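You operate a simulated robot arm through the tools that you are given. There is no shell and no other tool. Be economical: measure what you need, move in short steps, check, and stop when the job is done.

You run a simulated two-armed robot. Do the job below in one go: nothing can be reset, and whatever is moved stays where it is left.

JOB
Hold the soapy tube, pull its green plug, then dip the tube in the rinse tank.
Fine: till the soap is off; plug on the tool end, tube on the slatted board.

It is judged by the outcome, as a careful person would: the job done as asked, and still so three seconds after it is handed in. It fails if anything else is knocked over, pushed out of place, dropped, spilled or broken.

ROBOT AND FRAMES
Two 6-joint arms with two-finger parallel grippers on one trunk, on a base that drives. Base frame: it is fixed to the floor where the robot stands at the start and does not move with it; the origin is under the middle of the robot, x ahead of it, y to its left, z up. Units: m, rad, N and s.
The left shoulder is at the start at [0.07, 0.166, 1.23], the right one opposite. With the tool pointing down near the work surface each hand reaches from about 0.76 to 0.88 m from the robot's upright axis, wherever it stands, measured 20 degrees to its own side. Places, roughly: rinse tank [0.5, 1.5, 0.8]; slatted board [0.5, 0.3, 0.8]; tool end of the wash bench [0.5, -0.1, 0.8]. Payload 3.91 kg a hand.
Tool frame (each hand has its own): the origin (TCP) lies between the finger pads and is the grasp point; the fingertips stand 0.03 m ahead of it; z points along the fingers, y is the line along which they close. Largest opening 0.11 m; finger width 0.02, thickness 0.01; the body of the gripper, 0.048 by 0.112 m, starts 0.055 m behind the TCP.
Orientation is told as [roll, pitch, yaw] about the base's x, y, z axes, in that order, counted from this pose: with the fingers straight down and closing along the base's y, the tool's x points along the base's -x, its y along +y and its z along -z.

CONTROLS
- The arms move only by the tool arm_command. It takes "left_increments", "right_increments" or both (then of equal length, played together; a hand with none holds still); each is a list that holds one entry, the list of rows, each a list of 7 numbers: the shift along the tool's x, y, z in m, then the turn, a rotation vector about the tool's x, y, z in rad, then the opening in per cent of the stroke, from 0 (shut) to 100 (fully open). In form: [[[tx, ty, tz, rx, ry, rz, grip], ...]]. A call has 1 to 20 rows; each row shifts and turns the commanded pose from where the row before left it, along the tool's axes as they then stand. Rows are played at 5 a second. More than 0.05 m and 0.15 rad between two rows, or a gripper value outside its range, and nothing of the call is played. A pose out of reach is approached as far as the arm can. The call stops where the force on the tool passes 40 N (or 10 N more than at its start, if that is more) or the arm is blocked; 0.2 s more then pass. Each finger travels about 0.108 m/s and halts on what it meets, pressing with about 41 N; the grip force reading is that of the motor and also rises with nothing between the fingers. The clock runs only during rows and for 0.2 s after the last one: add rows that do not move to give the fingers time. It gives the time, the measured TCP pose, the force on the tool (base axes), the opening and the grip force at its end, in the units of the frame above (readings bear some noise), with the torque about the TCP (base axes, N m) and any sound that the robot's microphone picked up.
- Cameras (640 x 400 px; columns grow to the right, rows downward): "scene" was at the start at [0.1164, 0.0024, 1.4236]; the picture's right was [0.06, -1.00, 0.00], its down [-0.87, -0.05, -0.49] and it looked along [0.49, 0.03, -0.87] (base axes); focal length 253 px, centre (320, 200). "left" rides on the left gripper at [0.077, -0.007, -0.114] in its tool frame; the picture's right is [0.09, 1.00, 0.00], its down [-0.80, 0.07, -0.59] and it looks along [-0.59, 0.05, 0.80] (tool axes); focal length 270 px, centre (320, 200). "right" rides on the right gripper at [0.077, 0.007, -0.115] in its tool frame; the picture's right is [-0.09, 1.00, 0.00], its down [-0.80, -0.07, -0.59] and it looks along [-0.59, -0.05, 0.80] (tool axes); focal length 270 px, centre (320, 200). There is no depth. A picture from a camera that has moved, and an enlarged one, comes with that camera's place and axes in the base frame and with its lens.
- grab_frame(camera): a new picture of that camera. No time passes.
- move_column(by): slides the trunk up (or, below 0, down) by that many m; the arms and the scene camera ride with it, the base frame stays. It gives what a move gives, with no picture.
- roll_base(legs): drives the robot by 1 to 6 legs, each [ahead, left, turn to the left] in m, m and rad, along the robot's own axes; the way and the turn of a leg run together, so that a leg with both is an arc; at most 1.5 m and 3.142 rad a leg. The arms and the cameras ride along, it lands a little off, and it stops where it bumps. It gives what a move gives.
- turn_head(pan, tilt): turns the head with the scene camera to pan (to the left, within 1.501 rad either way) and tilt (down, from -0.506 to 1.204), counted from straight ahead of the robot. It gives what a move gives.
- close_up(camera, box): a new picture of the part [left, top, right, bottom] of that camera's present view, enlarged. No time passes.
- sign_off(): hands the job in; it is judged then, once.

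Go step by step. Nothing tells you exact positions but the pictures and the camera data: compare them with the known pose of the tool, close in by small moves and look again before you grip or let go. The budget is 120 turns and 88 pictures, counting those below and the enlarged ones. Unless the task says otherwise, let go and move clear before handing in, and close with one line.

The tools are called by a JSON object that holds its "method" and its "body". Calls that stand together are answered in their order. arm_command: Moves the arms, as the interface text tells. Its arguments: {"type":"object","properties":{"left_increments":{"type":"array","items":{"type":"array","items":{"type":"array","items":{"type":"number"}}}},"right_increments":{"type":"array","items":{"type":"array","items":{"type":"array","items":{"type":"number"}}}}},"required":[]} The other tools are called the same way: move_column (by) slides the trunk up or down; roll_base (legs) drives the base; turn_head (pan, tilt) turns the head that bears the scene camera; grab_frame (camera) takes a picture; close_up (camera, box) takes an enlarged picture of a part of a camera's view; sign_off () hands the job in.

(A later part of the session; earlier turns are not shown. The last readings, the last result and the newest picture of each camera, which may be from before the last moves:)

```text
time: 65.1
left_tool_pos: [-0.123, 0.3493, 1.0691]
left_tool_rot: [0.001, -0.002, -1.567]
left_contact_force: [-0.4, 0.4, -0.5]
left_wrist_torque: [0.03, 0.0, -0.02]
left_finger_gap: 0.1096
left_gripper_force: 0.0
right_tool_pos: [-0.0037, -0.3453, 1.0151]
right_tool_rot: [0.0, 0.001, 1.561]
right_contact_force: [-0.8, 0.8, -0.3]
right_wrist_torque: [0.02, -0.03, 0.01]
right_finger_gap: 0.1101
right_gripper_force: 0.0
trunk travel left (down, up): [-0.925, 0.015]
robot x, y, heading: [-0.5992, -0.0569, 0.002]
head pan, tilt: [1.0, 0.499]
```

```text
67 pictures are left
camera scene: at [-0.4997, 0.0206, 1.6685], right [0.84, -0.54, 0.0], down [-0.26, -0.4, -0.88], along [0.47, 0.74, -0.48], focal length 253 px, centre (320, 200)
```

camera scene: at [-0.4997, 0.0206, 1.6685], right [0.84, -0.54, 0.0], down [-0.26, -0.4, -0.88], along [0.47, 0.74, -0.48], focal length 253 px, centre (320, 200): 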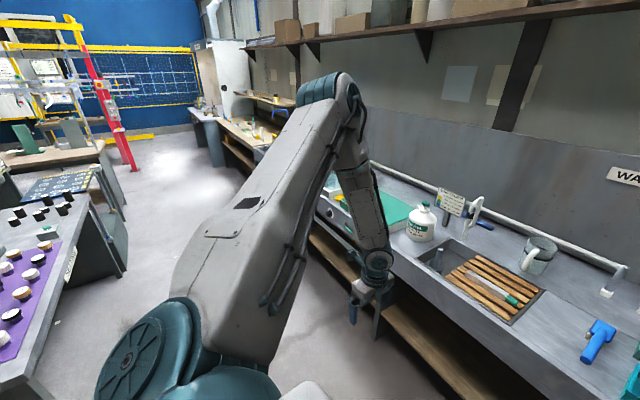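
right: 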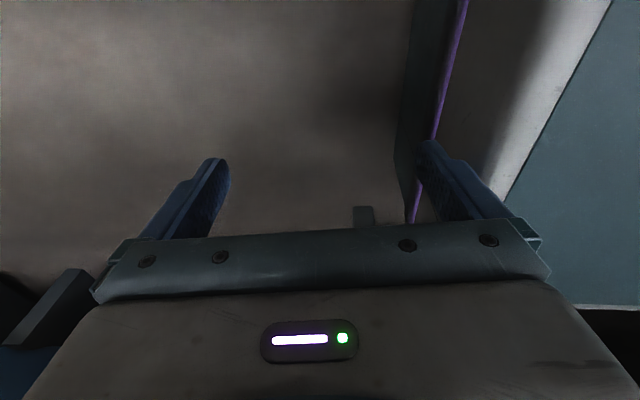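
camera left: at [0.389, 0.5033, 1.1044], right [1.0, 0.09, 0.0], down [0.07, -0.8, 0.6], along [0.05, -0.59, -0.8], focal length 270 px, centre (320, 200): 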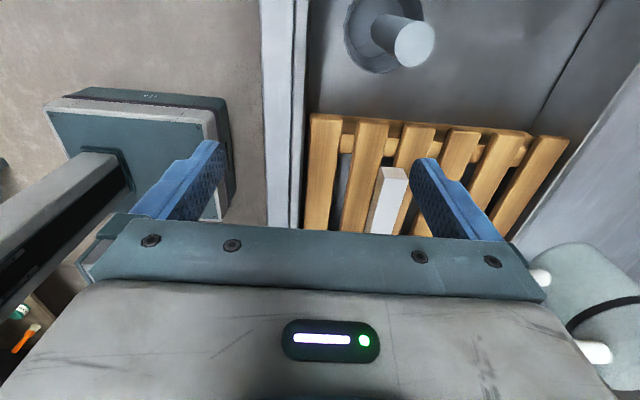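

The left is in an elbow-up posture, the right elbow-down. I'll test whether the left frees up with the wrist at its original yaw.

{"method": "arm_command", "body": {"left_increments": [[[0, 0, 0, 0, 0, -0.15, 100], [0, 0, 0, 0, 0, -0.15, 100], [0, 0, 0, 0, 0, -0.15, 100], [0, 0, 0, 0, 0, -0.15, 100], [0, 0, 0, 0, 0, -0.15, 100], [0, 0, 0, 0, 0, -0.15, 100], [0, 0, 0, 0, 0, -0.15, 100], [0, 0, 0, 0, 0, -0.15, 100], [0, 0, 0, 0, 0, -0.15, 100], [0, 0, 0, 0, 0, -0.15, 100], [0, 0, 0, 0, 0, -0.07, 100], [0, 0, 0, 0, 0, 0, 100]]]}}

{"method": "arm_command", "body": {"left_increments": [[[0, -0.04, 0, 0, 0, 0, 100], [0, -0.04, 0, 0, 0, 0, 100], [0, 0, 0, 0, 0, 0, 100]]]}}

{"method": "arm_command", "body": {"left_increments": [[[-0.04, 0, 0, 0, 0, 0, 100], [-0.04, 0, 0, 0, 0, 0, 100], [-0.04, 0, 0, 0, 0, 0, 100], [-0.04, 0, 0, 0, 0, 0, 100], [0, 0, 0, 0, 0, 0, 100]]]}}

```text
time: 67.7
left_tool_pos: [-0.1217, 0.3511, 1.0723]
left_tool_rot: [-0.002, 0.0, 0.001]
left_contact_force: [0.0, -0.8, -0.1]
left_wrist_torque: [0.01, -0.01, -0.01]
left_finger_gap: 0.1096
left_gripper_force: 0.2
right_tool_pos: [-0.0041, -0.3438, 1.0147]
right_tool_rot: [-0.002, 0.003, 1.561]
right_contact_force: [0.0, -0.1, 0.1]
right_wrist_torque: [-0.02, 0.03, 0.0]
right_finger_gap: 0.1101
right_gripper_force: 0.0
trunk travel left (down, up): [-0.925, 0.015]
robot x, y, heading: [-0.598, -0.0554, 0.002]
head pan, tilt: [1.0, 0.499]
```

```text
time: 68.5
left_tool_pos: [-0.1551, 0.3246, 1.0855]
left_tool_rot: [0.0, -0.002, 0.001]
left_contact_force: [0.1, 0.4, -0.2]
left_wrist_torque: [0.01, 0.01, 0.01]
left_finger_gap: 0.1098
left_gripper_force: 0.1
left hand out of reach, approached as far as the arm can: row 1, 2
right_tool_pos: [-0.0024, -0.3442, 1.0153]
right_tool_rot: [-0.003, 0.003, 1.56]
right_contact_force: [0.2, 0.3, 0.6]
right_wrist_torque: [0.01, -0.01, 0.01]
right_finger_gap: 0.1099
right_gripper_force: 0.1
trunk travel left (down, up): [-0.925, 0.015]
robot x, y, heading: [-0.5984, -0.0534, 0.006]
head pan, tilt: [1.0, 0.499]
```

```text
time: 69.7
left_tool_pos: [-0.0522, 0.3978, 1.1031]
left_tool_rot: [-0.004, -0.004, 0.001]
left_contact_force: [0.4, -0.1, 0.2]
left_wrist_torque: [0.04, -0.03, 0.01]
left_finger_gap: 0.1102
left_gripper_force: 0.1
left hand out of reach, approached as far as the arm can: row 1, 2, 3, 4
right_tool_pos: [-0.003, -0.3454, 1.0159]
right_tool_rot: [-0.003, 0.002, 1.561]
right_contact_force: [0.5, 0.2, -0.1]
right_wrist_torque: [-0.03, -0.01, 0.02]
right_finger_gap: 0.1098
right_gripper_force: 0.1
trunk travel left (down, up): [-0.925, 0.015]
robot x, y, heading: [-0.5971, -0.0557, 0.005]
head pan, tilt: [1.0, 0.499]
```

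Yaw isn't the cause; the elbow-up posture is. I check how far the right (elbow-down) arm can go inward first.

{"method": "arm_command", "body": {"right_increments": [[[-0.04, 0, 0, 0, 0, 0, 100], [-0.04, 0, 0, 0, 0, 0, 100], [-0.04, 0, 0, 0, 0, 0, 100], [-0.04, 0, 0, 0, 0, 0, 100], [0, 0, 0, 0, 0, 0, 100]]]}}

{"method": "arm_command", "body": {"right_increments": [[[0, -0.04, 0, 0, 0, 0, 100], [0, -0.04, 0, 0, 0, 0, 100], [0, -0.04, 0, 0, 0, 0, 100], [0, 0, 0, 0, 0, 0, 100]]]}}

{"method": "arm_command", "body": {"right_increments": [[[0, 0, 0.04, 0, 0, 0, 100], [0, 0, 0.04, 0, 0, 0, 100], [0, -0.04, 0, 0, 0, 0, 100], [0, -0.04, 0, 0, 0, 0, 100], [0, 0, 0, 0, 0, 0, 100]]]}}

```text
time: 70.9
left_tool_pos: [-0.0501, 0.3965, 1.1033]
left_tool_rot: [-0.003, -0.004, 0.002]
left_contact_force: [0.0, 0.0, 0.8]
left_wrist_torque: [-0.02, 0.04, 0.04]
left_finger_gap: 0.1101
left_gripper_force: 0.0
right_tool_pos: [0.0006, -0.1846, 1.0169]
right_tool_rot: [0.0, 0.002, 1.561]
right_contact_force: [0.4, -0.4, -0.5]
right_wrist_torque: [-0.02, -0.01, 0.0]
right_finger_gap: 0.1101
right_gripper_force: 0.1
trunk travel left (down, up): [-0.925, 0.015]
robot x, y, heading: [-0.6028, -0.0572, -0.0]
head pan, tilt: [1.0, 0.499]
```

```text
time: 71.9
left_tool_pos: [-0.052, 0.3971, 1.1025]
left_tool_rot: [-0.005, -0.003, 0.002]
left_contact_force: [0.6, 0.2, -0.9]
left_wrist_torque: [0.01, -0.01, -0.06]
left_finger_gap: 0.1099
left_gripper_force: 0.0
right_tool_pos: [0.1198, -0.1838, 1.0138]
right_tool_rot: [-0.005, 0.002, 1.557]
right_contact_force: [0.3, 0.1, 0.0]
right_wrist_torque: [-0.01, -0.03, 0.0]
right_finger_gap: 0.1098
right_gripper_force: 0.1
trunk travel left (down, up): [-0.925, 0.015]
robot x, y, heading: [-0.6001, -0.0532, -0.006]
head pan, tilt: [1.0, 0.499]
```

```text
time: 73.1
left_tool_pos: [-0.0528, 0.3966, 1.1042]
left_tool_rot: [-0.003, -0.003, 0.002]
left_contact_force: [0.4, -0.3, 1.7]
left_wrist_torque: [-0.01, -0.02, 0.01]
left_finger_gap: 0.1105
left_gripper_force: 0.1
right_tool_pos: [0.1683, -0.1862, 0.934]
right_tool_rot: [-0.006, 0.002, 1.558]
right_contact_force: [0.1, 0.7, 1.5]
right_wrist_torque: [0.01, -0.01, 0.02]
right_finger_gap: 0.1101
right_gripper_force: 0.1
right hand out of reach, approached as far as the arm can: row 4
trunk travel left (down, up): [-0.925, 0.015]
robot x, y, heading: [-0.6004, -0.0564, 0.002]
head pan, tilt: [1.0, 0.499]
```

The right arm moves freely inward to the middle. I'll take the left arm down to a hanging pose to flip its elbow, as the right started.

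{"method": "arm_command", "body": {"left_increments": [[[0.028, -0.005, 0.04, 0, 0, 0, 100], [0.028, -0.005, 0.04, 0, 0, 0, 100], [0.028, -0.005, 0.04, 0, 0, 0, 100], [0.028, -0.005, 0.04, 0, 0, 0, 100], [0.028, -0.005, 0.04, 0, 0, 0, 100], [0.028, -0.005, 0.04, 0, 0, 0, 100], [0.028, -0.009, 0.04, 0, 0, 0, 100], [0.028, -0.009, 0.04, 0, 0, 0, 100], [0.028, -0.009, 0.04, 0, 0, 0, 100], [0.028, -0.009, 0.04, 0, 0, 0, 100], [0.028, -0.009, 0.04, 0, 0, 0, 100], [0.028, -0.009, 0.04, 0, 0, 0, 100], [0.028, -0.009, 0.04, 0, 0, 0, 100], [0.028, -0.009, 0.04, 0, 0, 0, 100], [0.028, -0.009, 0.04, 0, 0, 0, 100], [0.02, -0.009, 0.03, 0, 0, 0, 100], [0, 0, 0, 0, 0, 0, 100]]]}}

{"method": "grab_frame", "body": {"camera": "scene"}}

```text
time: 76.7
left_tool_pos: [-0.5328, 0.3621, 0.7133]
left_tool_rot: [-0.002, -0.001, -0.001]
left_contact_force: [0.3, -0.1, -0.3]
left_wrist_torque: [0.0, -0.02, -0.05]
left_finger_gap: 0.1099
left_gripper_force: 0.1
left hand out of reach, approached as far as the arm can: row 3, 4, 5, 6, 7, 8, 9, 10
right_tool_pos: [0.1692, -0.1862, 0.9327]
right_tool_rot: [-0.001, 0.0, 1.56]
right_contact_force: [0.3, 0.3, -0.5]
right_wrist_torque: [0.0, 0.02, -0.02]
right_finger_gap: 0.1102
right_gripper_force: 0.0
trunk travel left (down, up): [-0.925, 0.015]
robot x, y, heading: [-0.5996, -0.0563, 0.002]
head pan, tilt: [1.0, 0.499]
```

```text
66 pictures are left
camera scene: at [-0.4988, 0.0205, 1.6684], right [0.84, -0.54, 0.0], down [-0.26, -0.4, -0.88], along [0.47, 0.74, -0.48], focal length 253 px, centre (320, 200)
```

scene: 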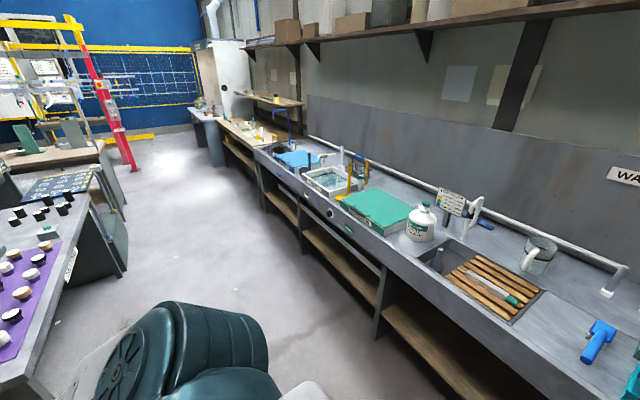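

The arm has swung down. I continue to the mirrored hanging pose, then bring it up along the path the right arm used.

{"method": "arm_command", "body": {"left_increments": [[[-0.005, -0.01, 0.04, 0, 0, 0, 100], [-0.005, -0.01, 0.04, 0, 0, 0, 100], [-0.005, -0.01, 0.04, 0, 0, 0, 100], [-0.005, -0.01, 0.04, 0, 0, 0, 100], [-0.005, -0.01, 0.04, 0, 0, 0, 100], [-0.005, -0.01, 0.04, 0, 0, 0, 100], [0, 0, 0, 0, 0, 0, 100]]]}}

{"method": "arm_command", "body": {"left_increments": [[[-0.025, 0.006, -0.035, 0, 0, 0, 100], [-0.025, 0.006, -0.035, 0, 0, 0, 100], [-0.025, 0.006, -0.035, 0, 0, 0, 100], [-0.025, 0.006, -0.035, 0, 0, 0, 100], [-0.025, 0.006, -0.035, 0, 0, 0, 100], [-0.025, 0.006, -0.035, 0, 0, 0, 100], [-0.025, 0.006, -0.035, 0, 0, 0, 100], [-0.025, 0.006, -0.035, 0, 0, 0, 100], [-0.025, 0.006, -0.035, 0, 0, 0, 100], [-0.025, 0.006, -0.035, 0, 0, 0, 100], [-0.025, 0.006, -0.035, 0, 0, 0, 100], [-0.025, 0.006, -0.035, 0, 0, 0, 100], [0, 0, 0, 0, 0, 0, 100]]]}}

{"method": "grab_frame", "body": {"camera": "scene"}}

```text
time: 78.3
left_tool_pos: [-0.5031, 0.3022, 0.4792]
left_tool_rot: [-0.006, -0.003, 0.001]
left_contact_force: [0.0, -0.5, -0.1]
left_wrist_torque: [-0.02, -0.04, 0.0]
left_finger_gap: 0.1101
left_gripper_force: 0.1
left hand out of reach, approached as far as the arm can: row 6
right_tool_pos: [0.1685, -0.1864, 0.9328]
right_tool_rot: [-0.004, 0.001, 1.558]
right_contact_force: [-1.0, -0.1, -0.3]
right_wrist_torque: [0.04, 0.01, 0.03]
right_finger_gap: 0.11
right_gripper_force: 0.0
trunk travel left (down, up): [-0.925, 0.015]
robot x, y, heading: [-0.6014, -0.0581, 0.003]
head pan, tilt: [1.0, 0.499]
```

```text
time: 81.1
left_tool_pos: [-0.2025, 0.3748, 0.9009]
left_tool_rot: [-0.002, -0.001, 0.002]
left_contact_force: [0.0, 0.4, 0.7]
left_wrist_torque: [-0.01, 0.0, 0.01]
left_finger_gap: 0.1104
left_gripper_force: 0.2
right_tool_pos: [0.1678, -0.1839, 0.9338]
right_tool_rot: [-0.003, 0.002, 1.559]
right_contact_force: [-0.3, 0.1, 0.2]
right_wrist_torque: [0.0, 0.0, 0.03]
right_finger_gap: 0.1099
right_gripper_force: 0.1
trunk travel left (down, up): [-0.925, 0.015]
robot x, y, heading: [-0.5978, -0.0565, 0.004]
head pan, tilt: [1.0, 0.499]
```

```text
65 pictures are left
camera scene: at [-0.5002, 0.0207, 1.6685], right [0.84, -0.54, 0.0], down [-0.26, -0.4, -0.88], along [0.47, 0.74, -0.48], focal length 253 px, centre (320, 200)
```

scene: 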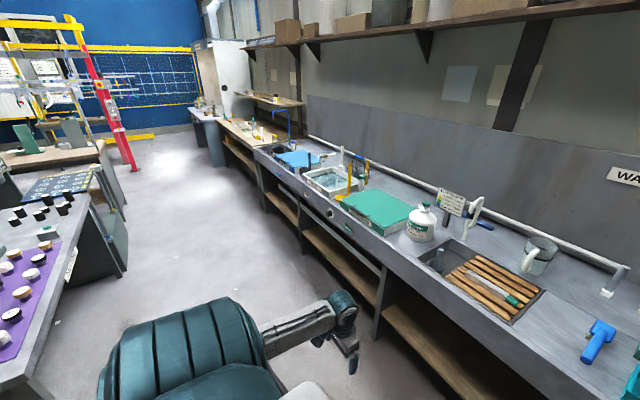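

The left arm is now elbow-down like the right. I bring it forward, inward and turn the wrist again.

{"method": "arm_command", "body": {"left_increments": [[[-0.04, -0.02, -0.02, 0, 0, 0, 100], [-0.04, -0.02, -0.02, 0, 0, 0, 100], [-0.04, -0.02, -0.02, 0, 0, 0, 100], [-0.04, -0.02, -0.02, 0, 0, 0, 100], [-0.04, -0.02, -0.02, 0, 0, 0, 100], [0, 0, 0, 0, 0, 0.145, 100], [0, 0, 0, 0, 0, 0.145, 100], [0, 0, 0, 0, 0, 0.145, 100], [0, 0, 0, 0, 0, 0.145, 100], [0, 0, 0, 0, 0, 0.145, 100], [0, 0, 0, 0, 0, 0.145, 100], [0, 0, 0, 0, 0, 0.145, 100], [0, 0, 0, 0, 0, 0.145, 100], [0, 0, 0, 0, 0, 0.145, 100], [0, 0, 0, 0, 0, 0.145, 100], [0, 0, 0, 0, 0, 0.12, 100], [0, 0, 0, 0, 0, 0, 100]]]}}

{"method": "turn_head", "body": {"pan": 0.15, "tilt": 0.75}}

{"method": "grab_frame", "body": {"camera": "scene"}}

```text
time: 84.7
left_tool_pos: [-0.0042, 0.2762, 0.9997]
left_tool_rot: [0.002, 0.0, -1.572]
left_contact_force: [-0.5, -0.2, -0.6]
left_wrist_torque: [-0.02, -0.01, -0.01]
left_finger_gap: 0.1101
left_gripper_force: 0.1
right_tool_pos: [0.1705, -0.1863, 0.9324]
right_tool_rot: [-0.002, 0.001, 1.557]
right_contact_force: [0.0, 0.2, -0.8]
right_wrist_torque: [0.01, 0.0, 0.0]
right_finger_gap: 0.11
right_gripper_force: 0.1
trunk travel left (down, up): [-0.925, 0.015]
robot x, y, heading: [-0.5991, -0.0547, 0.002]
head pan, tilt: [1.0, 0.499]
```

```text
time: 85.9
left_tool_pos: [-0.0043, 0.2777, 1.0003]
left_tool_rot: [0.0, -0.002, -1.569]
left_contact_force: [0.5, -0.7, -0.3]
left_wrist_torque: [0.0, -0.01, -0.01]
left_finger_gap: 0.11
left_gripper_force: 0.0
right_tool_pos: [0.1694, -0.1866, 0.9334]
right_tool_rot: [-0.002, 0.002, 1.559]
right_contact_force: [-0.4, -0.1, -0.1]
right_wrist_torque: [0.01, -0.01, -0.02]
right_finger_gap: 0.11
right_gripper_force: 0.1
trunk travel left (down, up): [-0.925, 0.015]
robot x, y, heading: [-0.5975, -0.0527, 0.002]
head pan, tilt: [0.15, 0.75]
```

```text
64 pictures are left
camera scene: at [-0.4667, -0.0434, 1.6465], right [0.15, -0.99, 0.0], down [-0.67, -0.1, -0.73], along [0.72, 0.11, -0.68], focal length 253 px, centre (320, 200)
```

scene: 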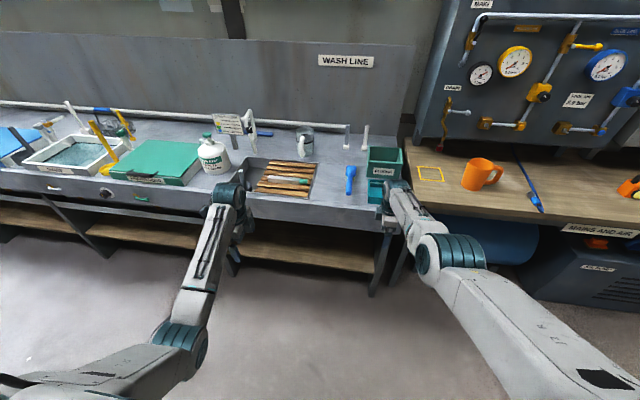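

Both arms are good now. I retract and raise the right hand a bit, then drive up to the bench with both hands above it.

{"method": "arm_command", "body": {"right_increments": [[[0, 0.04, -0.02, 0, 0, 0, 100], [0, 0.04, -0.02, 0, 0, 0, 100], [0, 0.04, -0.02, 0, 0, 0, 100], [0, 0.04, -0.02, 0, 0, 0, 100], [0, 0.04, -0.02, 0, 0, 0, 100], [0, 0.02, 0, 0, 0, 0, 100], [0, 0, 0, 0, 0, 0, 100]]]}}

{"method": "roll_base", "body": {"legs": [[0.4, 0.05, 0]]}}

{"method": "grab_frame", "body": {"camera": "scene"}}

{"method": "grab_frame", "body": {"camera": "left"}}

```text
time: 87.7
left_tool_pos: [-0.004, 0.2782, 0.9999]
left_tool_rot: [-0.001, -0.001, -1.57]
left_contact_force: [-0.1, -0.1, 0.7]
left_wrist_torque: [-0.04, -0.01, 0.03]
left_finger_gap: 0.11
left_gripper_force: 0.0
right_tool_pos: [-0.0322, -0.2152, 1.02]
right_tool_rot: [-0.027, 0.066, 1.533]
right_contact_force: [-0.1, 0.1, 0.2]
right_wrist_torque: [0.0, 0.0, -0.01]
right_finger_gap: 0.1102
right_gripper_force: 0.1
right hand out of reach, approached as far as the arm can: row 5, 6
trunk travel left (down, up): [-0.925, 0.015]
robot x, y, heading: [-0.595, -0.0554, 0.005]
head pan, tilt: [0.15, 0.75]
stopped in row 7 (right hand): the arm was blocked; the commanded pose is now the measured one
```

```text
time: 90.2
left_tool_pos: [0.3883, 0.3298, 1.0012]
left_tool_rot: [0.002, -0.002, -1.568]
left_contact_force: [-0.4, -0.3, 0.1]
left_wrist_torque: [0.01, 0.01, 0.01]
left_finger_gap: 0.1099
left_gripper_force: 0.1
right_tool_pos: [0.3599, -0.1619, 1.0206]
right_tool_rot: [-0.03, 0.065, 1.537]
right_contact_force: [0.0, -0.8, 0.1]
right_wrist_torque: [0.04, 0.02, 0.02]
right_finger_gap: 0.1101
right_gripper_force: 0.1
trunk travel left (down, up): [-0.925, 0.015]
robot x, y, heading: [-0.2034, -0.0017, 0.004]
head pan, tilt: [0.15, 0.75]
```

```text
63 pictures are left
camera scene: at [-0.0749, 0.0082, 1.6467], right [0.15, -0.99, 0.0], down [-0.67, -0.11, -0.73], along [0.72, 0.11, -0.68], focal length 253 px, centre (320, 200)
```

scene: 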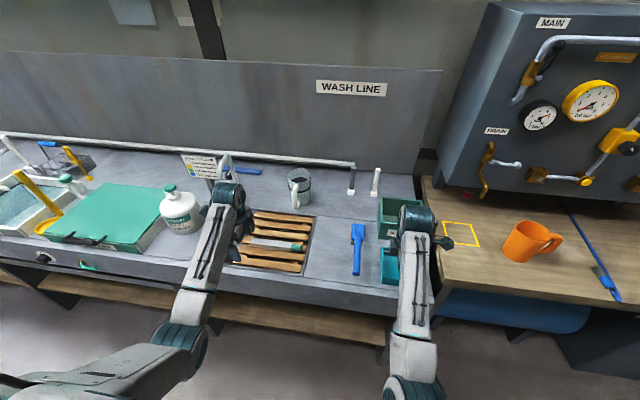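

```text
62 pictures are left
camera left: at [0.3796, 0.4079, 1.1137], right [1.0, 0.09, 0.0], down [0.07, -0.8, 0.6], along [0.06, -0.59, -0.8], focal length 270 px, centre (320, 200)
```

left: 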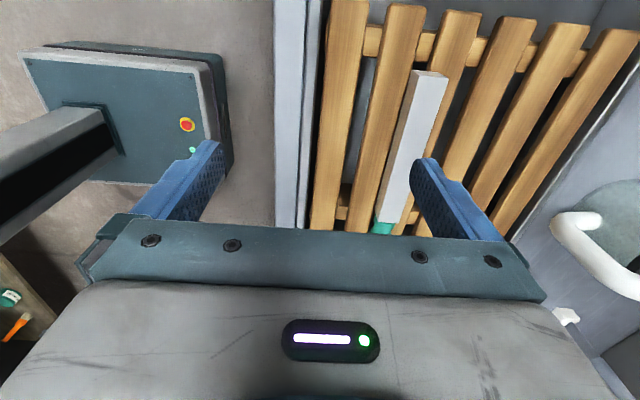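

Triangulating, the tube lies at x≈0.48, y 0.20–0.367, top z≈0.87, plug to y≈0.165. I centre the left hand over it at y≈0.325 and descend partway.

{"method": "arm_command", "body": {"left_increments": [[[-0.005, 0.046, 0, 0, 0, 0, 100], [0, 0.046, 0, 0, 0, 0, 100], [0, 0, 0.03, 0, 0, 0, 100], [0, 0, 0.03, 0, 0, 0, 100], [0, 0, 0, 0, 0, 0, 100]]]}}

{"method": "grab_frame", "body": {"camera": "left"}}

{"method": "close_up", "body": {"camera": "scene", "box": [180, 170, 380, 295]}}

```text
time: 91.4
left_tool_pos: [0.4812, 0.3249, 0.9395]
left_tool_rot: [-0.001, -0.001, -1.568]
left_contact_force: [0.1, 0.0, 0.8]
left_wrist_torque: [0.0, 0.01, -0.02]
left_finger_gap: 0.1098
left_gripper_force: 0.0
right_tool_pos: [0.3615, -0.1628, 1.0203]
right_tool_rot: [-0.029, 0.065, 1.536]
right_contact_force: [-0.6, -0.2, -1.0]
right_wrist_torque: [0.04, 0.03, 0.0]
right_finger_gap: 0.11
right_gripper_force: 0.0
trunk travel left (down, up): [-0.925, 0.015]
robot x, y, heading: [-0.2024, -0.0023, 0.005]
head pan, tilt: [0.15, 0.75]
```

```text
61 pictures are left
camera left: at [0.4733, 0.4027, 1.0528], right [1.0, 0.09, 0.0], down [0.07, -0.8, 0.6], along [0.06, -0.59, -0.8], focal length 270 px, centre (320, 200)
```

left: 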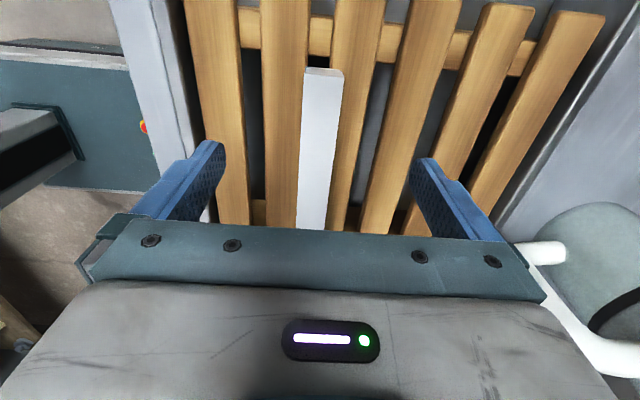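

```text
3.20 times, centred on (280, 232) of scene
camera zoom: at [-0.072, 0.008, 1.6464], right [0.15, -0.99, 0.0], down [-0.67, -0.11, -0.73], along [0.72, 0.11, -0.68], focal length 809 px, centre (448, 96)
```

zoom: 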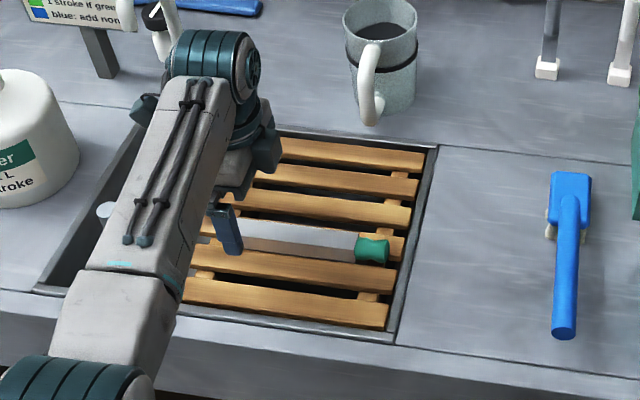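

The hand is centred on the tube. I descend to z≈0.882 and close.

{"method": "arm_command", "body": {"left_increments": [[[0, 0, 0.03, 0, 0, 0, 70], [0, 0, 0.027, 0, 0, 0, 60], [0, 0, 0, 0, 0, 0, 30], [0, 0, 0, 0, 0, 0, 0], [0, 0, 0, 0, 0, 0, 0], [0, 0, 0, 0, 0, 0, 0]]]}}

{"method": "grab_frame", "body": {"camera": "left"}}

```text
time: 92.8
left_tool_pos: [0.4811, 0.3226, 0.884]
left_tool_rot: [0.001, -0.002, -1.565]
left_contact_force: [-0.6, -0.1, 0.2]
left_wrist_torque: [0.01, 0.03, -0.01]
left_finger_gap: 0.024
left_gripper_force: 40.2
right_tool_pos: [0.3602, -0.161, 1.0196]
right_tool_rot: [-0.027, 0.067, 1.537]
right_contact_force: [0.1, 0.3, 0.3]
right_wrist_torque: [-0.02, 0.0, -0.02]
right_finger_gap: 0.11
right_gripper_force: 0.0
trunk travel left (down, up): [-0.925, 0.015]
robot x, y, heading: [-0.2046, -0.0052, 0.006]
head pan, tilt: [0.15, 0.75]
```

```text
59 pictures are left
camera left: at [0.4722, 0.4007, 0.9971], right [1.0, 0.09, 0.0], down [0.07, -0.8, 0.6], along [0.06, -0.59, -0.8], focal length 270 px, centre (320, 200)
```

left: 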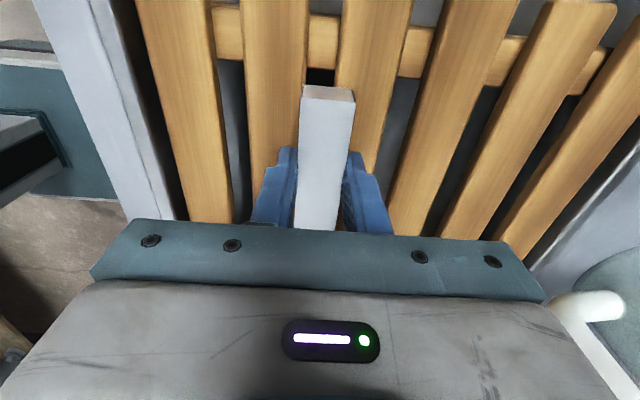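

The tube is gripped (24 mm). I lift it 0.1 m and carry it to in front of me so the right hand can reach the plug.

{"method": "arm_command", "body": {"left_increments": [[[0, 0, -0.02, 0, 0, 0, 0], [0, 0, -0.04, 0, 0, 0, 0], [0, 0, -0.04, 0, 0, 0, 0], [-0.03, 0, 0, 0, 0, 0, 0], [-0.04, 0, 0, 0, 0, 0, 0], [-0.04, 0, 0, 0, 0, 0, 0], [-0.04, 0, 0, 0, 0, 0, 0], [-0.03, 0, 0, 0, 0, 0, 0], [0, 0, 0, 0, 0, 0, 0]]]}}

{"method": "arm_command", "body": {"right_increments": [[[0, -0.03, 0, 0.033, 0.01, -0.01, 100], [0, -0.03, 0, 0.033, 0.01, -0.01, 100], [0, 0, 0, 0, 0.007, -0.01, 100], [0, 0, 0, 0, 0, 0, 100]]]}}

{"method": "grab_frame", "body": {"camera": "scene"}}

```text
time: 94.8
left_tool_pos: [0.4814, 0.1441, 0.983]
left_tool_rot: [-0.001, 0.0, -1.565]
left_contact_force: [-0.1, 0.3, -1.1]
left_wrist_torque: [0.03, 0.01, 0.01]
left_finger_gap: 0.0243
left_gripper_force: 41.0
right_tool_pos: [0.3611, -0.1616, 1.02]
right_tool_rot: [-0.029, 0.066, 1.539]
right_contact_force: [0.0, 0.8, 0.2]
right_wrist_torque: [0.01, 0.03, -0.01]
right_finger_gap: 0.1101
right_gripper_force: 0.1
trunk travel left (down, up): [-0.925, 0.015]
robot x, y, heading: [-0.2041, -0.0032, 0.003]
head pan, tilt: [0.15, 0.75]
```

```text
time: 95.8
left_tool_pos: [0.4815, 0.144, 0.9828]
left_tool_rot: [0.0, -0.003, -1.565]
left_contact_force: [0.2, -0.1, -0.9]
left_wrist_torque: [0.03, 0.0, 0.0]
left_finger_gap: 0.0241
left_gripper_force: 40.9
right_tool_pos: [0.4215, -0.1627, 1.0231]
right_tool_rot: [-0.092, 0.094, 1.569]
right_contact_force: [-0.2, 0.3, 0.1]
right_wrist_torque: [0.04, 0.02, 0.03]
right_finger_gap: 0.1098
right_gripper_force: 0.0
trunk travel left (down, up): [-0.925, 0.015]
robot x, y, heading: [-0.2013, -0.004, 0.009]
head pan, tilt: [0.15, 0.75]
```

```text
58 pictures are left
camera scene: at [-0.0728, 0.0084, 1.6465], right [0.15, -0.99, 0.0], down [-0.67, -0.11, -0.73], along [0.72, 0.11, -0.68], focal length 253 px, centre (320, 200)
```

scene: 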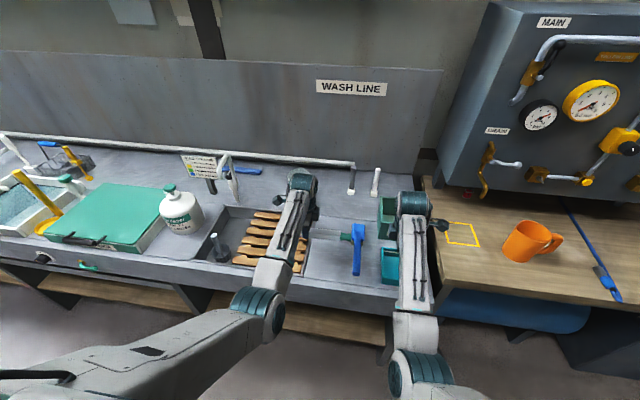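

The plug should now be near (0.48, 0.00, 0.957). I level the right hand and bring it closer at height to look.

{"method": "arm_command", "body": {"right_increments": [[[0, -0.03, 0, -0.046, -0.047, 0, 80], [0, -0.03, 0, -0.046, -0.047, 0, 60], [-0.04, 0, 0, 0, 0, 0, 60], [-0.03, 0, 0, 0, 0, 0, 60], [0, 0, 0, 0, 0, 0, 60]]]}}

{"method": "grab_frame", "body": {"camera": "right"}}

{"method": "close_up", "body": {"camera": "scene", "box": [260, 170, 460, 295]}}

```text
time: 97.0
left_tool_pos: [0.482, 0.1428, 0.9815]
left_tool_rot: [-0.001, 0.0, -1.568]
left_contact_force: [0.2, 0.0, -1.3]
left_wrist_torque: [0.06, 0.0, 0.01]
left_finger_gap: 0.0239
left_gripper_force: 41.1
right_tool_pos: [0.4808, -0.0926, 1.0268]
right_tool_rot: [0.004, -0.001, 1.571]
right_contact_force: [0.5, -0.3, 0.1]
right_wrist_torque: [0.04, 0.01, 0.01]
right_finger_gap: 0.066
right_gripper_force: 0.0
trunk travel left (down, up): [-0.925, 0.015]
robot x, y, heading: [-0.2075, -0.004, 0.003]
head pan, tilt: [0.15, 0.75]
```

```text
57 pictures are left
camera right: at [0.4742, -0.1711, 1.1411], right [-1.0, 0.09, 0.0], down [0.07, 0.8, 0.59], along [0.05, 0.59, -0.8], focal length 270 px, centre (320, 200)
```

right: 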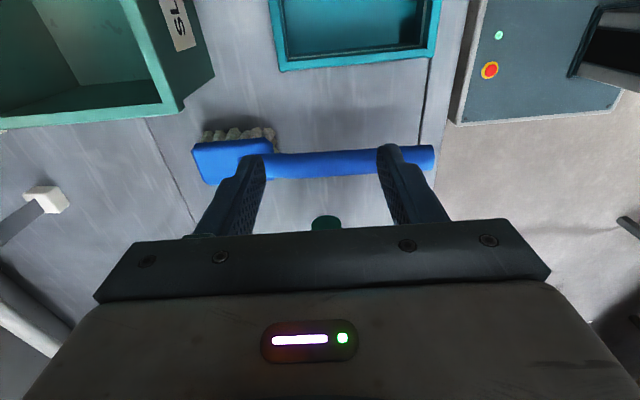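

```text
3.20 times, centred on (360, 232) of scene
camera zoom: at [-0.0711, 0.0061, 1.6464], right [0.15, -0.99, 0.0], down [-0.67, -0.1, -0.73], along [0.72, 0.11, -0.68], focal length 809 px, centre (192, 96)
```

zoom: 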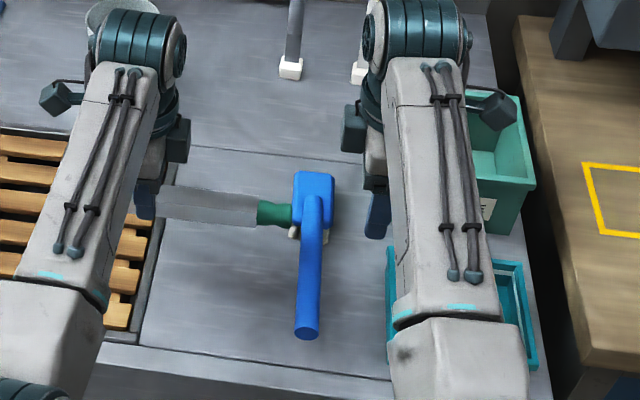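

Plug's tip seen at about (0.482, −0.017). I move the right hand above it (y≈0.002) and check from the scene camera before descending.

{"method": "arm_command", "body": {"right_increments": [[[-0.03, 0, 0, 0, 0, 0, 60], [-0.03, 0, 0, 0, 0, 0, 60], [-0.033, 0, 0, 0, 0, 0, 60], [0, 0, 0.03, 0, 0, 0, 60], [0, 0, 0.031, 0, 0, 0, 60], [0, 0, 0, 0, 0, 0, 60]]]}}

{"method": "close_up", "body": {"camera": "scene", "box": [260, 170, 460, 295]}}

{"method": "grab_frame", "body": {"camera": "right"}}

```text
time: 98.4
left_tool_pos: [0.4801, 0.1437, 0.9842]
left_tool_rot: [-0.001, -0.002, -1.566]
left_contact_force: [0.2, -0.2, -1.9]
left_wrist_torque: [0.07, -0.01, 0.01]
left_finger_gap: 0.0243
left_gripper_force: 40.4
right_tool_pos: [0.4827, -0.0013, 0.9663]
right_tool_rot: [-0.002, 0.002, 1.568]
right_contact_force: [-0.1, 0.1, 0.6]
right_wrist_torque: [0.0, 0.01, -0.01]
right_finger_gap: 0.0659
right_gripper_force: 0.1
trunk travel left (down, up): [-0.925, 0.015]
robot x, y, heading: [-0.207, -0.0043, 0.006]
head pan, tilt: [0.15, 0.75]
```

```text
3.20 times, centred on (360, 232) of scene
camera zoom: at [-0.0726, 0.0083, 1.6465], right [0.15, -0.99, 0.0], down [-0.67, -0.11, -0.73], along [0.72, 0.11, -0.68], focal length 809 px, centre (192, 96)
```

zoom: 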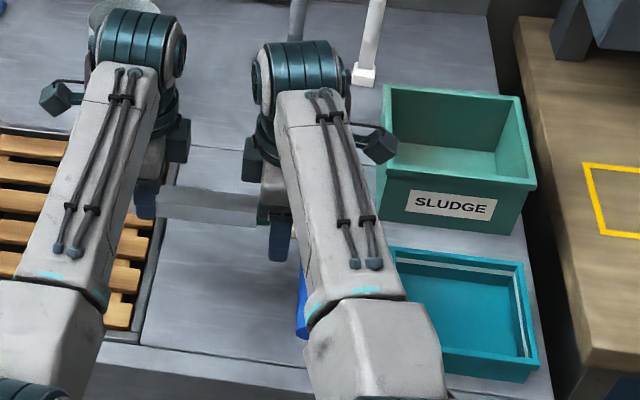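

```text
54 pictures are left
camera right: at [0.4757, -0.0777, 1.0803], right [-1.0, 0.09, 0.0], down [0.07, 0.8, 0.59], along [0.05, 0.59, -0.81], focal length 270 px, centre (320, 200)
```

right: 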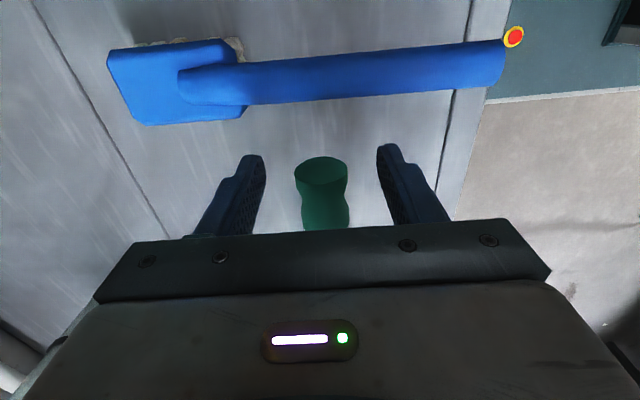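

The plug is centred between the fingers. I advance 6 mm and close the right hand on it.

{"method": "arm_command", "body": {"right_increments": [[[-0.006, 0, 0.002, 0, 0, 0, 60], [0, 0, 0, 0, 0, 0, 30], [0, 0, 0, 0, 0, 0, 0], [0, 0, 0, 0, 0, 0, 0], [0, 0, 0, 0, 0, 0, 0]]]}}

{"method": "grab_frame", "body": {"camera": "right"}}

```text
time: 99.6
left_tool_pos: [0.4809, 0.1448, 0.9834]
left_tool_rot: [0.003, 0.0, -1.566]
left_contact_force: [1.2, 4.2, 3.6]
left_wrist_torque: [-0.27, -0.06, 0.15]
left_finger_gap: 0.024
left_gripper_force: 41.2
right_tool_pos: [0.483, -0.0002, 0.9631]
right_tool_rot: [0.001, 0.007, 1.566]
right_contact_force: [-2.0, -4.2, -3.7]
right_wrist_torque: [-0.2, -0.02, 0.13]
right_finger_gap: 0.0253
right_gripper_force: 40.3
trunk travel left (down, up): [-0.925, 0.015]
robot x, y, heading: [-0.208, -0.0041, 0.005]
head pan, tilt: [0.15, 0.75]
```

```text
53 pictures are left
camera right: at [0.4755, -0.0757, 1.0774], right [-1.0, 0.09, 0.0], down [0.08, 0.8, 0.59], along [0.05, 0.59, -0.81], focal length 270 px, centre (320, 200)
```

right: 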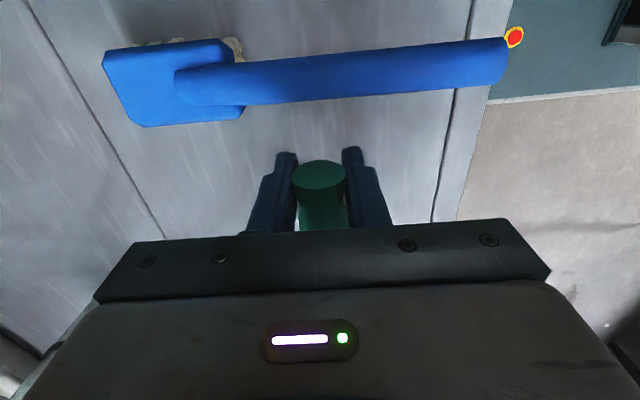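

Gripped, both arms coupled. I pull the plug straight along −y with the right hand while the left holds.

{"method": "arm_command", "body": {"right_increments": [[[0.006, 0, 0, 0, 0, 0, 0], [0.01, 0, 0, 0, 0, 0, 0], [0.01, 0, 0, 0, 0, 0, 0], [0.015, 0, 0, 0, 0, 0, 0], [0.02, 0, 0, 0, 0, 0, 0], [0.02, 0, 0, 0, 0, 0, 0], [0, 0, 0, 0, 0, 0, 0]]]}}

{"method": "close_up", "body": {"camera": "scene", "box": [260, 170, 460, 295]}}

{"method": "grab_frame", "body": {"camera": "right"}}

```text
time: 101.2
left_tool_pos: [0.4817, 0.1439, 0.9835]
left_tool_rot: [-0.001, -0.003, -1.566]
left_contact_force: [0.9, 0.1, -1.7]
left_wrist_torque: [0.0, -0.01, 0.0]
left_finger_gap: 0.0241
left_gripper_force: 40.8
right_tool_pos: [0.4822, -0.0747, 0.9632]
right_tool_rot: [-0.001, 0.0, 1.571]
right_contact_force: [0.2, 0.2, 1.0]
right_wrist_torque: [0.01, 0.0, 0.02]
right_finger_gap: 0.0252
right_gripper_force: 41.1
trunk travel left (down, up): [-0.925, 0.015]
robot x, y, heading: [-0.2069, -0.002, 0.006]
head pan, tilt: [0.15, 0.75]
```

```text
3.20 times, centred on (360, 232) of scene
camera zoom: at [-0.0724, 0.0091, 1.6465], right [0.15, -0.99, 0.0], down [-0.67, -0.11, -0.73], along [0.72, 0.11, -0.68], focal length 809 px, centre (192, 96)
```

zoom: 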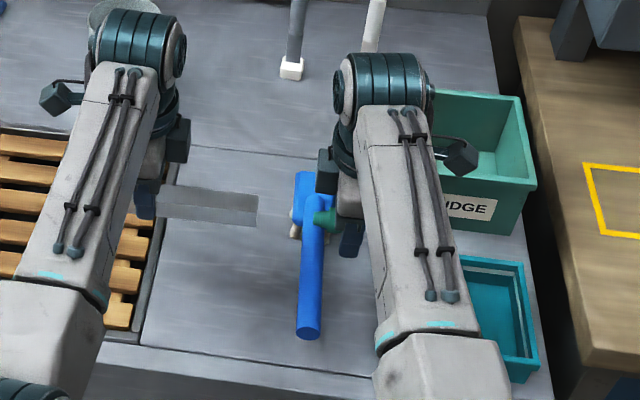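

```text
51 pictures are left
camera right: at [0.4745, -0.1515, 1.0774], right [-1.0, 0.09, 0.0], down [0.07, 0.8, 0.59], along [0.05, 0.59, -0.8], focal length 270 px, centre (320, 200)
```

right: 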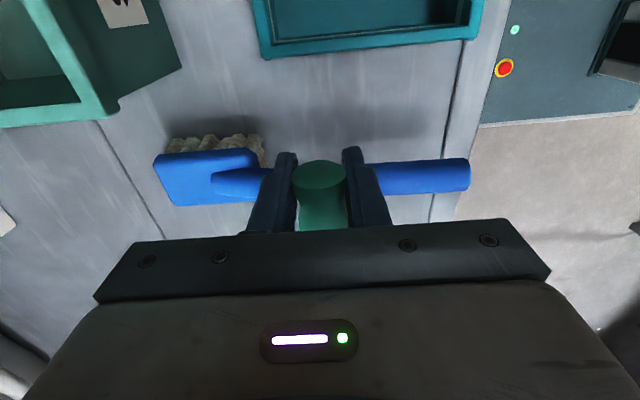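

The plug is out cleanly. I'll set it in the clear gap between the brush and the teal tray at about (0.47, −0.09): shift, then lower till the fingertips are just above the bench.

{"method": "arm_command", "body": {"right_increments": [[[0.013, 0.01, 0, 0, 0, 0, 0], [0, 0, 0.03, 0, 0, 0, 0], [0, 0, 0.03, 0, 0, 0, 0], [0, 0, 0.015, 0, 0, 0, 0], [0, 0, 0, 0, 0, 0, 0]]]}}

{"method": "grab_frame", "body": {"camera": "right"}}

```text
time: 102.4
left_tool_pos: [0.4811, 0.1432, 0.9845]
left_tool_rot: [0.0, -0.001, -1.567]
left_contact_force: [-0.4, -0.9, -0.3]
left_wrist_torque: [0.04, 0.0, 0.01]
left_finger_gap: 0.0237
left_gripper_force: 41.6
right_tool_pos: [0.4703, -0.0877, 0.8871]
right_tool_rot: [0.0, 0.001, 1.571]
right_contact_force: [0.2, 0.0, 0.1]
right_wrist_torque: [0.0, -0.02, 0.0]
right_finger_gap: 0.0252
right_gripper_force: 41.1
trunk travel left (down, up): [-0.925, 0.015]
robot x, y, heading: [-0.2035, -0.0035, -0.0]
head pan, tilt: [0.15, 0.75]
```

```text
50 pictures are left
camera right: at [0.4636, -0.1644, 1.0022], right [-1.0, 0.09, 0.0], down [0.07, 0.8, 0.59], along [0.05, 0.59, -0.8], focal length 270 px, centre (320, 200)
```

right: 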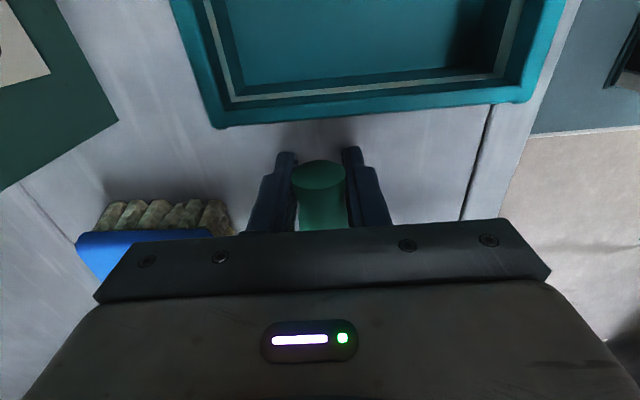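

Placement looks clear of tray and brush. I lower the last few millimetres and open gently.

{"method": "arm_command", "body": {"right_increments": [[[0.005, 0, 0.004, 0, 0, 0, 0], [0, 0, 0.003, 0, 0, 0, 0], [0, 0, 0, 0, 0, 0, 26], [0, 0, 0, 0, 0, 0, 32], [0, 0, 0, 0, 0, 0, 36], [0, 0, 0, 0, 0, 0, 36], [0, 0, 0, 0, 0, 0, 36]]]}}

{"method": "grab_frame", "body": {"camera": "right"}}

```text
time: 104.0
left_tool_pos: [0.4812, 0.1441, 0.983]
left_tool_rot: [-0.001, -0.002, -1.567]
left_contact_force: [-0.1, 0.2, -0.5]
left_wrist_torque: [0.04, -0.03, -0.03]
left_finger_gap: 0.0241
left_gripper_force: 41.2
right_tool_pos: [0.4707, -0.0919, 0.8807]
right_tool_rot: [0.0, -0.001, 1.571]
right_contact_force: [-0.2, 0.2, -0.4]
right_wrist_torque: [-0.02, 0.01, 0.01]
right_finger_gap: 0.0396
right_gripper_force: 0.1
trunk travel left (down, up): [-0.925, 0.015]
robot x, y, heading: [-0.2042, -0.004, 0.003]
head pan, tilt: [0.15, 0.75]
```

```text
49 pictures are left
camera right: at [0.4637, -0.1699, 0.9951], right [-1.0, 0.09, 0.0], down [0.07, 0.8, 0.59], along [0.05, 0.59, -0.8], focal length 270 px, centre (320, 200)
```

right: 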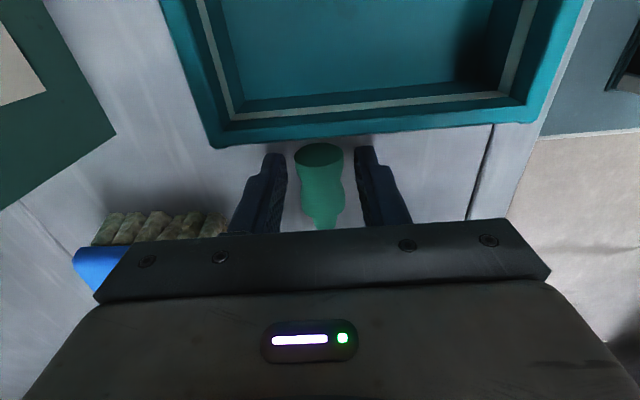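

The plug lies on the bench between the fingers. I open a bit more, raise the hand and verify it stays.

{"method": "arm_command", "body": {"right_increments": [[[0, 0, 0, 0, 0, 0, 50], [0, 0, 0, 0, 0, 0, 50], [0, 0, -0.03, 0, 0, 0, 50], [0, 0, -0.04, 0, 0, 0, 50], [0, 0, -0.04, 0, 0, 0, 50], [0, 0, 0, 0, 0, 0, 50]]]}}

{"method": "grab_frame", "body": {"camera": "right"}}

{"method": "grab_frame", "body": {"camera": "left"}}

```text
time: 105.4
left_tool_pos: [0.481, 0.144, 0.9825]
left_tool_rot: [-0.001, -0.002, -1.568]
left_contact_force: [0.3, 0.3, -0.4]
left_wrist_torque: [0.03, -0.01, 0.0]
left_finger_gap: 0.0241
left_gripper_force: 41.0
right_tool_pos: [0.4701, -0.094, 0.9908]
right_tool_rot: [0.003, 0.001, 1.571]
right_contact_force: [-0.5, -0.7, 0.1]
right_wrist_torque: [-0.01, 0.08, -0.01]
right_finger_gap: 0.055
right_gripper_force: 0.1
trunk travel left (down, up): [-0.925, 0.015]
robot x, y, heading: [-0.2054, -0.0046, 0.004]
head pan, tilt: [0.15, 0.75]
```

```text
48 pictures are left
camera right: at [0.4632, -0.1716, 1.1054], right [-1.0, 0.09, 0.0], down [0.07, 0.8, 0.59], along [0.05, 0.59, -0.8], focal length 270 px, centre (320, 200)
```

right: 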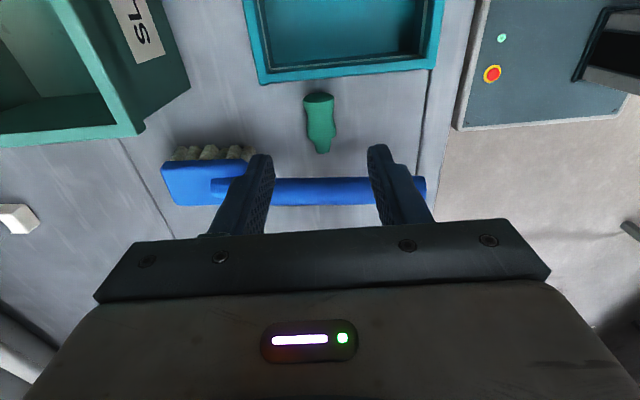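

```text
47 pictures are left
camera left: at [0.4737, 0.2217, 1.0962], right [1.0, 0.09, 0.0], down [0.07, -0.8, 0.6], along [0.06, -0.59, -0.8], focal length 270 px, centre (320, 200)
```

left: 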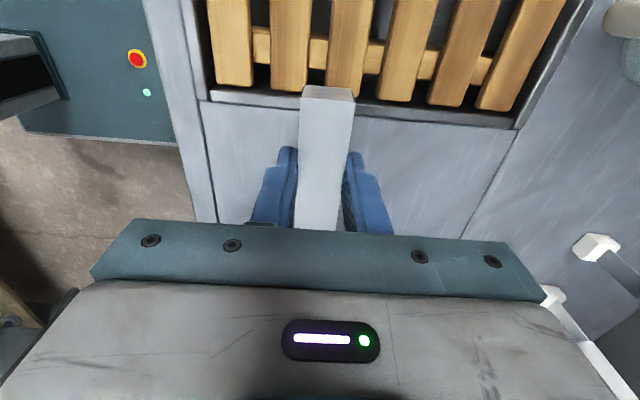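

The plug is safely placed. I back away from the bench, then tuck the right hand outward and back so it stays clear of the upright yellow strainer near the rinse tank.

{"method": "roll_base", "body": {"legs": [[-0.38, 0, 0]]}}

{"method": "arm_command", "body": {"right_increments": [[[0.04, 0, 0, 0, 0, 0, 50], [0.04, 0, 0, 0, 0, 0, 50], [0.04, 0, 0, 0, 0, 0, 50], [0.04, 0, 0, 0, 0, 0, 50], [0.04, 0, 0, 0, 0, 0, 50], [0.04, 0.02, 0, 0, 0, 0, 50], [0.04, 0.03, 0, 0, 0, 0, 50], [0.03, 0.03, 0, 0, 0, 0, 50], [0.02, 0.03, 0, 0, 0, 0, 50], [0.01, 0.04, 0, 0, 0, 0, 50], [0, 0.04, 0, 0, 0, 0, 50], [0, 0.04, 0, 0, 0, 0, 50], [0, 0, 0, 0, 0, 0, 50]]]}}

{"method": "roll_base", "body": {"legs": [[0, 1.35, 0]]}}

{"method": "turn_head", "body": {"pan": 0.1, "tilt": 0.75}}

{"method": "grab_frame", "body": {"camera": "scene"}}

```text
time: 107.7
left_tool_pos: [0.1086, 0.1393, 0.9825]
left_tool_rot: [-0.002, -0.002, -1.57]
left_contact_force: [-0.2, 0.7, -1.4]
left_wrist_torque: [0.05, -0.02, 0.0]
left_finger_gap: 0.024
left_gripper_force: 41.5
right_tool_pos: [0.0967, -0.0968, 0.9902]
right_tool_rot: [0.003, -0.001, 1.566]
right_contact_force: [0.8, 0.7, 0.7]
right_wrist_torque: [-0.04, -0.03, 0.0]
right_finger_gap: 0.0549
right_gripper_force: 0.1
trunk travel left (down, up): [-0.925, 0.015]
robot x, y, heading: [-0.5809, -0.0052, 0.003]
head pan, tilt: [0.15, 0.75]
```

```text
time: 110.5
left_tool_pos: [0.1082, 0.1413, 0.9828]
left_tool_rot: [0.0, -0.001, -1.57]
left_contact_force: [0.2, 0.0, -0.1]
left_wrist_torque: [0.04, 0.04, 0.0]
left_finger_gap: 0.0241
left_gripper_force: 41.1
right_tool_pos: [-0.1342, -0.4383, 0.9924]
right_tool_rot: [0.002, 0.001, 1.567]
right_contact_force: [0.3, 0.6, -0.2]
right_wrist_torque: [0.02, 0.0, -0.02]
right_finger_gap: 0.0547
right_gripper_force: 0.1
trunk travel left (down, up): [-0.925, 0.015]
robot x, y, heading: [-0.5824, -0.0052, -0.004]
head pan, tilt: [0.15, 0.75]
```

```text
time: 117.3
left_tool_pos: [0.0872, 1.5052, 0.9841]
left_tool_rot: [0.0, 0.0, -1.548]
left_contact_force: [-0.4, -0.4, -1.2]
left_wrist_torque: [0.02, 0.0, 0.03]
left_finger_gap: 0.0241
left_gripper_force: 41.2
right_tool_pos: [-0.1423, 0.9228, 0.9922]
right_tool_rot: [-0.001, 0.0, 1.588]
right_contact_force: [0.6, 0.9, -1.1]
right_wrist_torque: [0.03, -0.04, -0.01]
right_finger_gap: 0.0553
right_gripper_force: 0.0
trunk travel left (down, up): [-0.925, 0.015]
robot x, y, heading: [-0.5978, 1.3462, 0.02]
head pan, tilt: [0.15, 0.75]
```

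```text
time: 117.9
left_tool_pos: [0.0876, 1.5051, 0.9837]
left_tool_rot: [0.0, -0.001, -1.548]
left_contact_force: [0.4, -0.1, -0.7]
left_wrist_torque: [0.05, 0.01, 0.02]
left_finger_gap: 0.024
left_gripper_force: 41.1
right_tool_pos: [-0.144, 0.9213, 0.9929]
right_tool_rot: [0.002, -0.001, 1.589]
right_contact_force: [0.3, -0.7, 0.8]
right_wrist_torque: [-0.02, 0.0, -0.01]
right_finger_gap: 0.0551
right_gripper_force: 0.0
trunk travel left (down, up): [-0.925, 0.015]
robot x, y, heading: [-0.5979, 1.3476, 0.024]
head pan, tilt: [0.099, 0.75]
```

```text
46 pictures are left
camera scene: at [-0.4635, 1.3557, 1.6465], right [0.12, -0.99, 0.0], down [-0.68, -0.08, -0.73], along [0.73, 0.09, -0.68], focal length 253 px, centre (320, 200)
```

scene: 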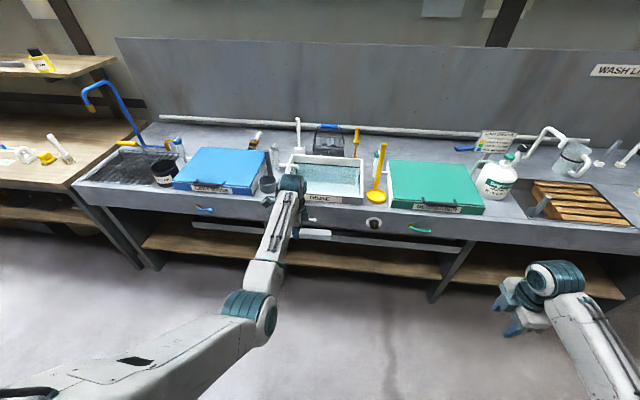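

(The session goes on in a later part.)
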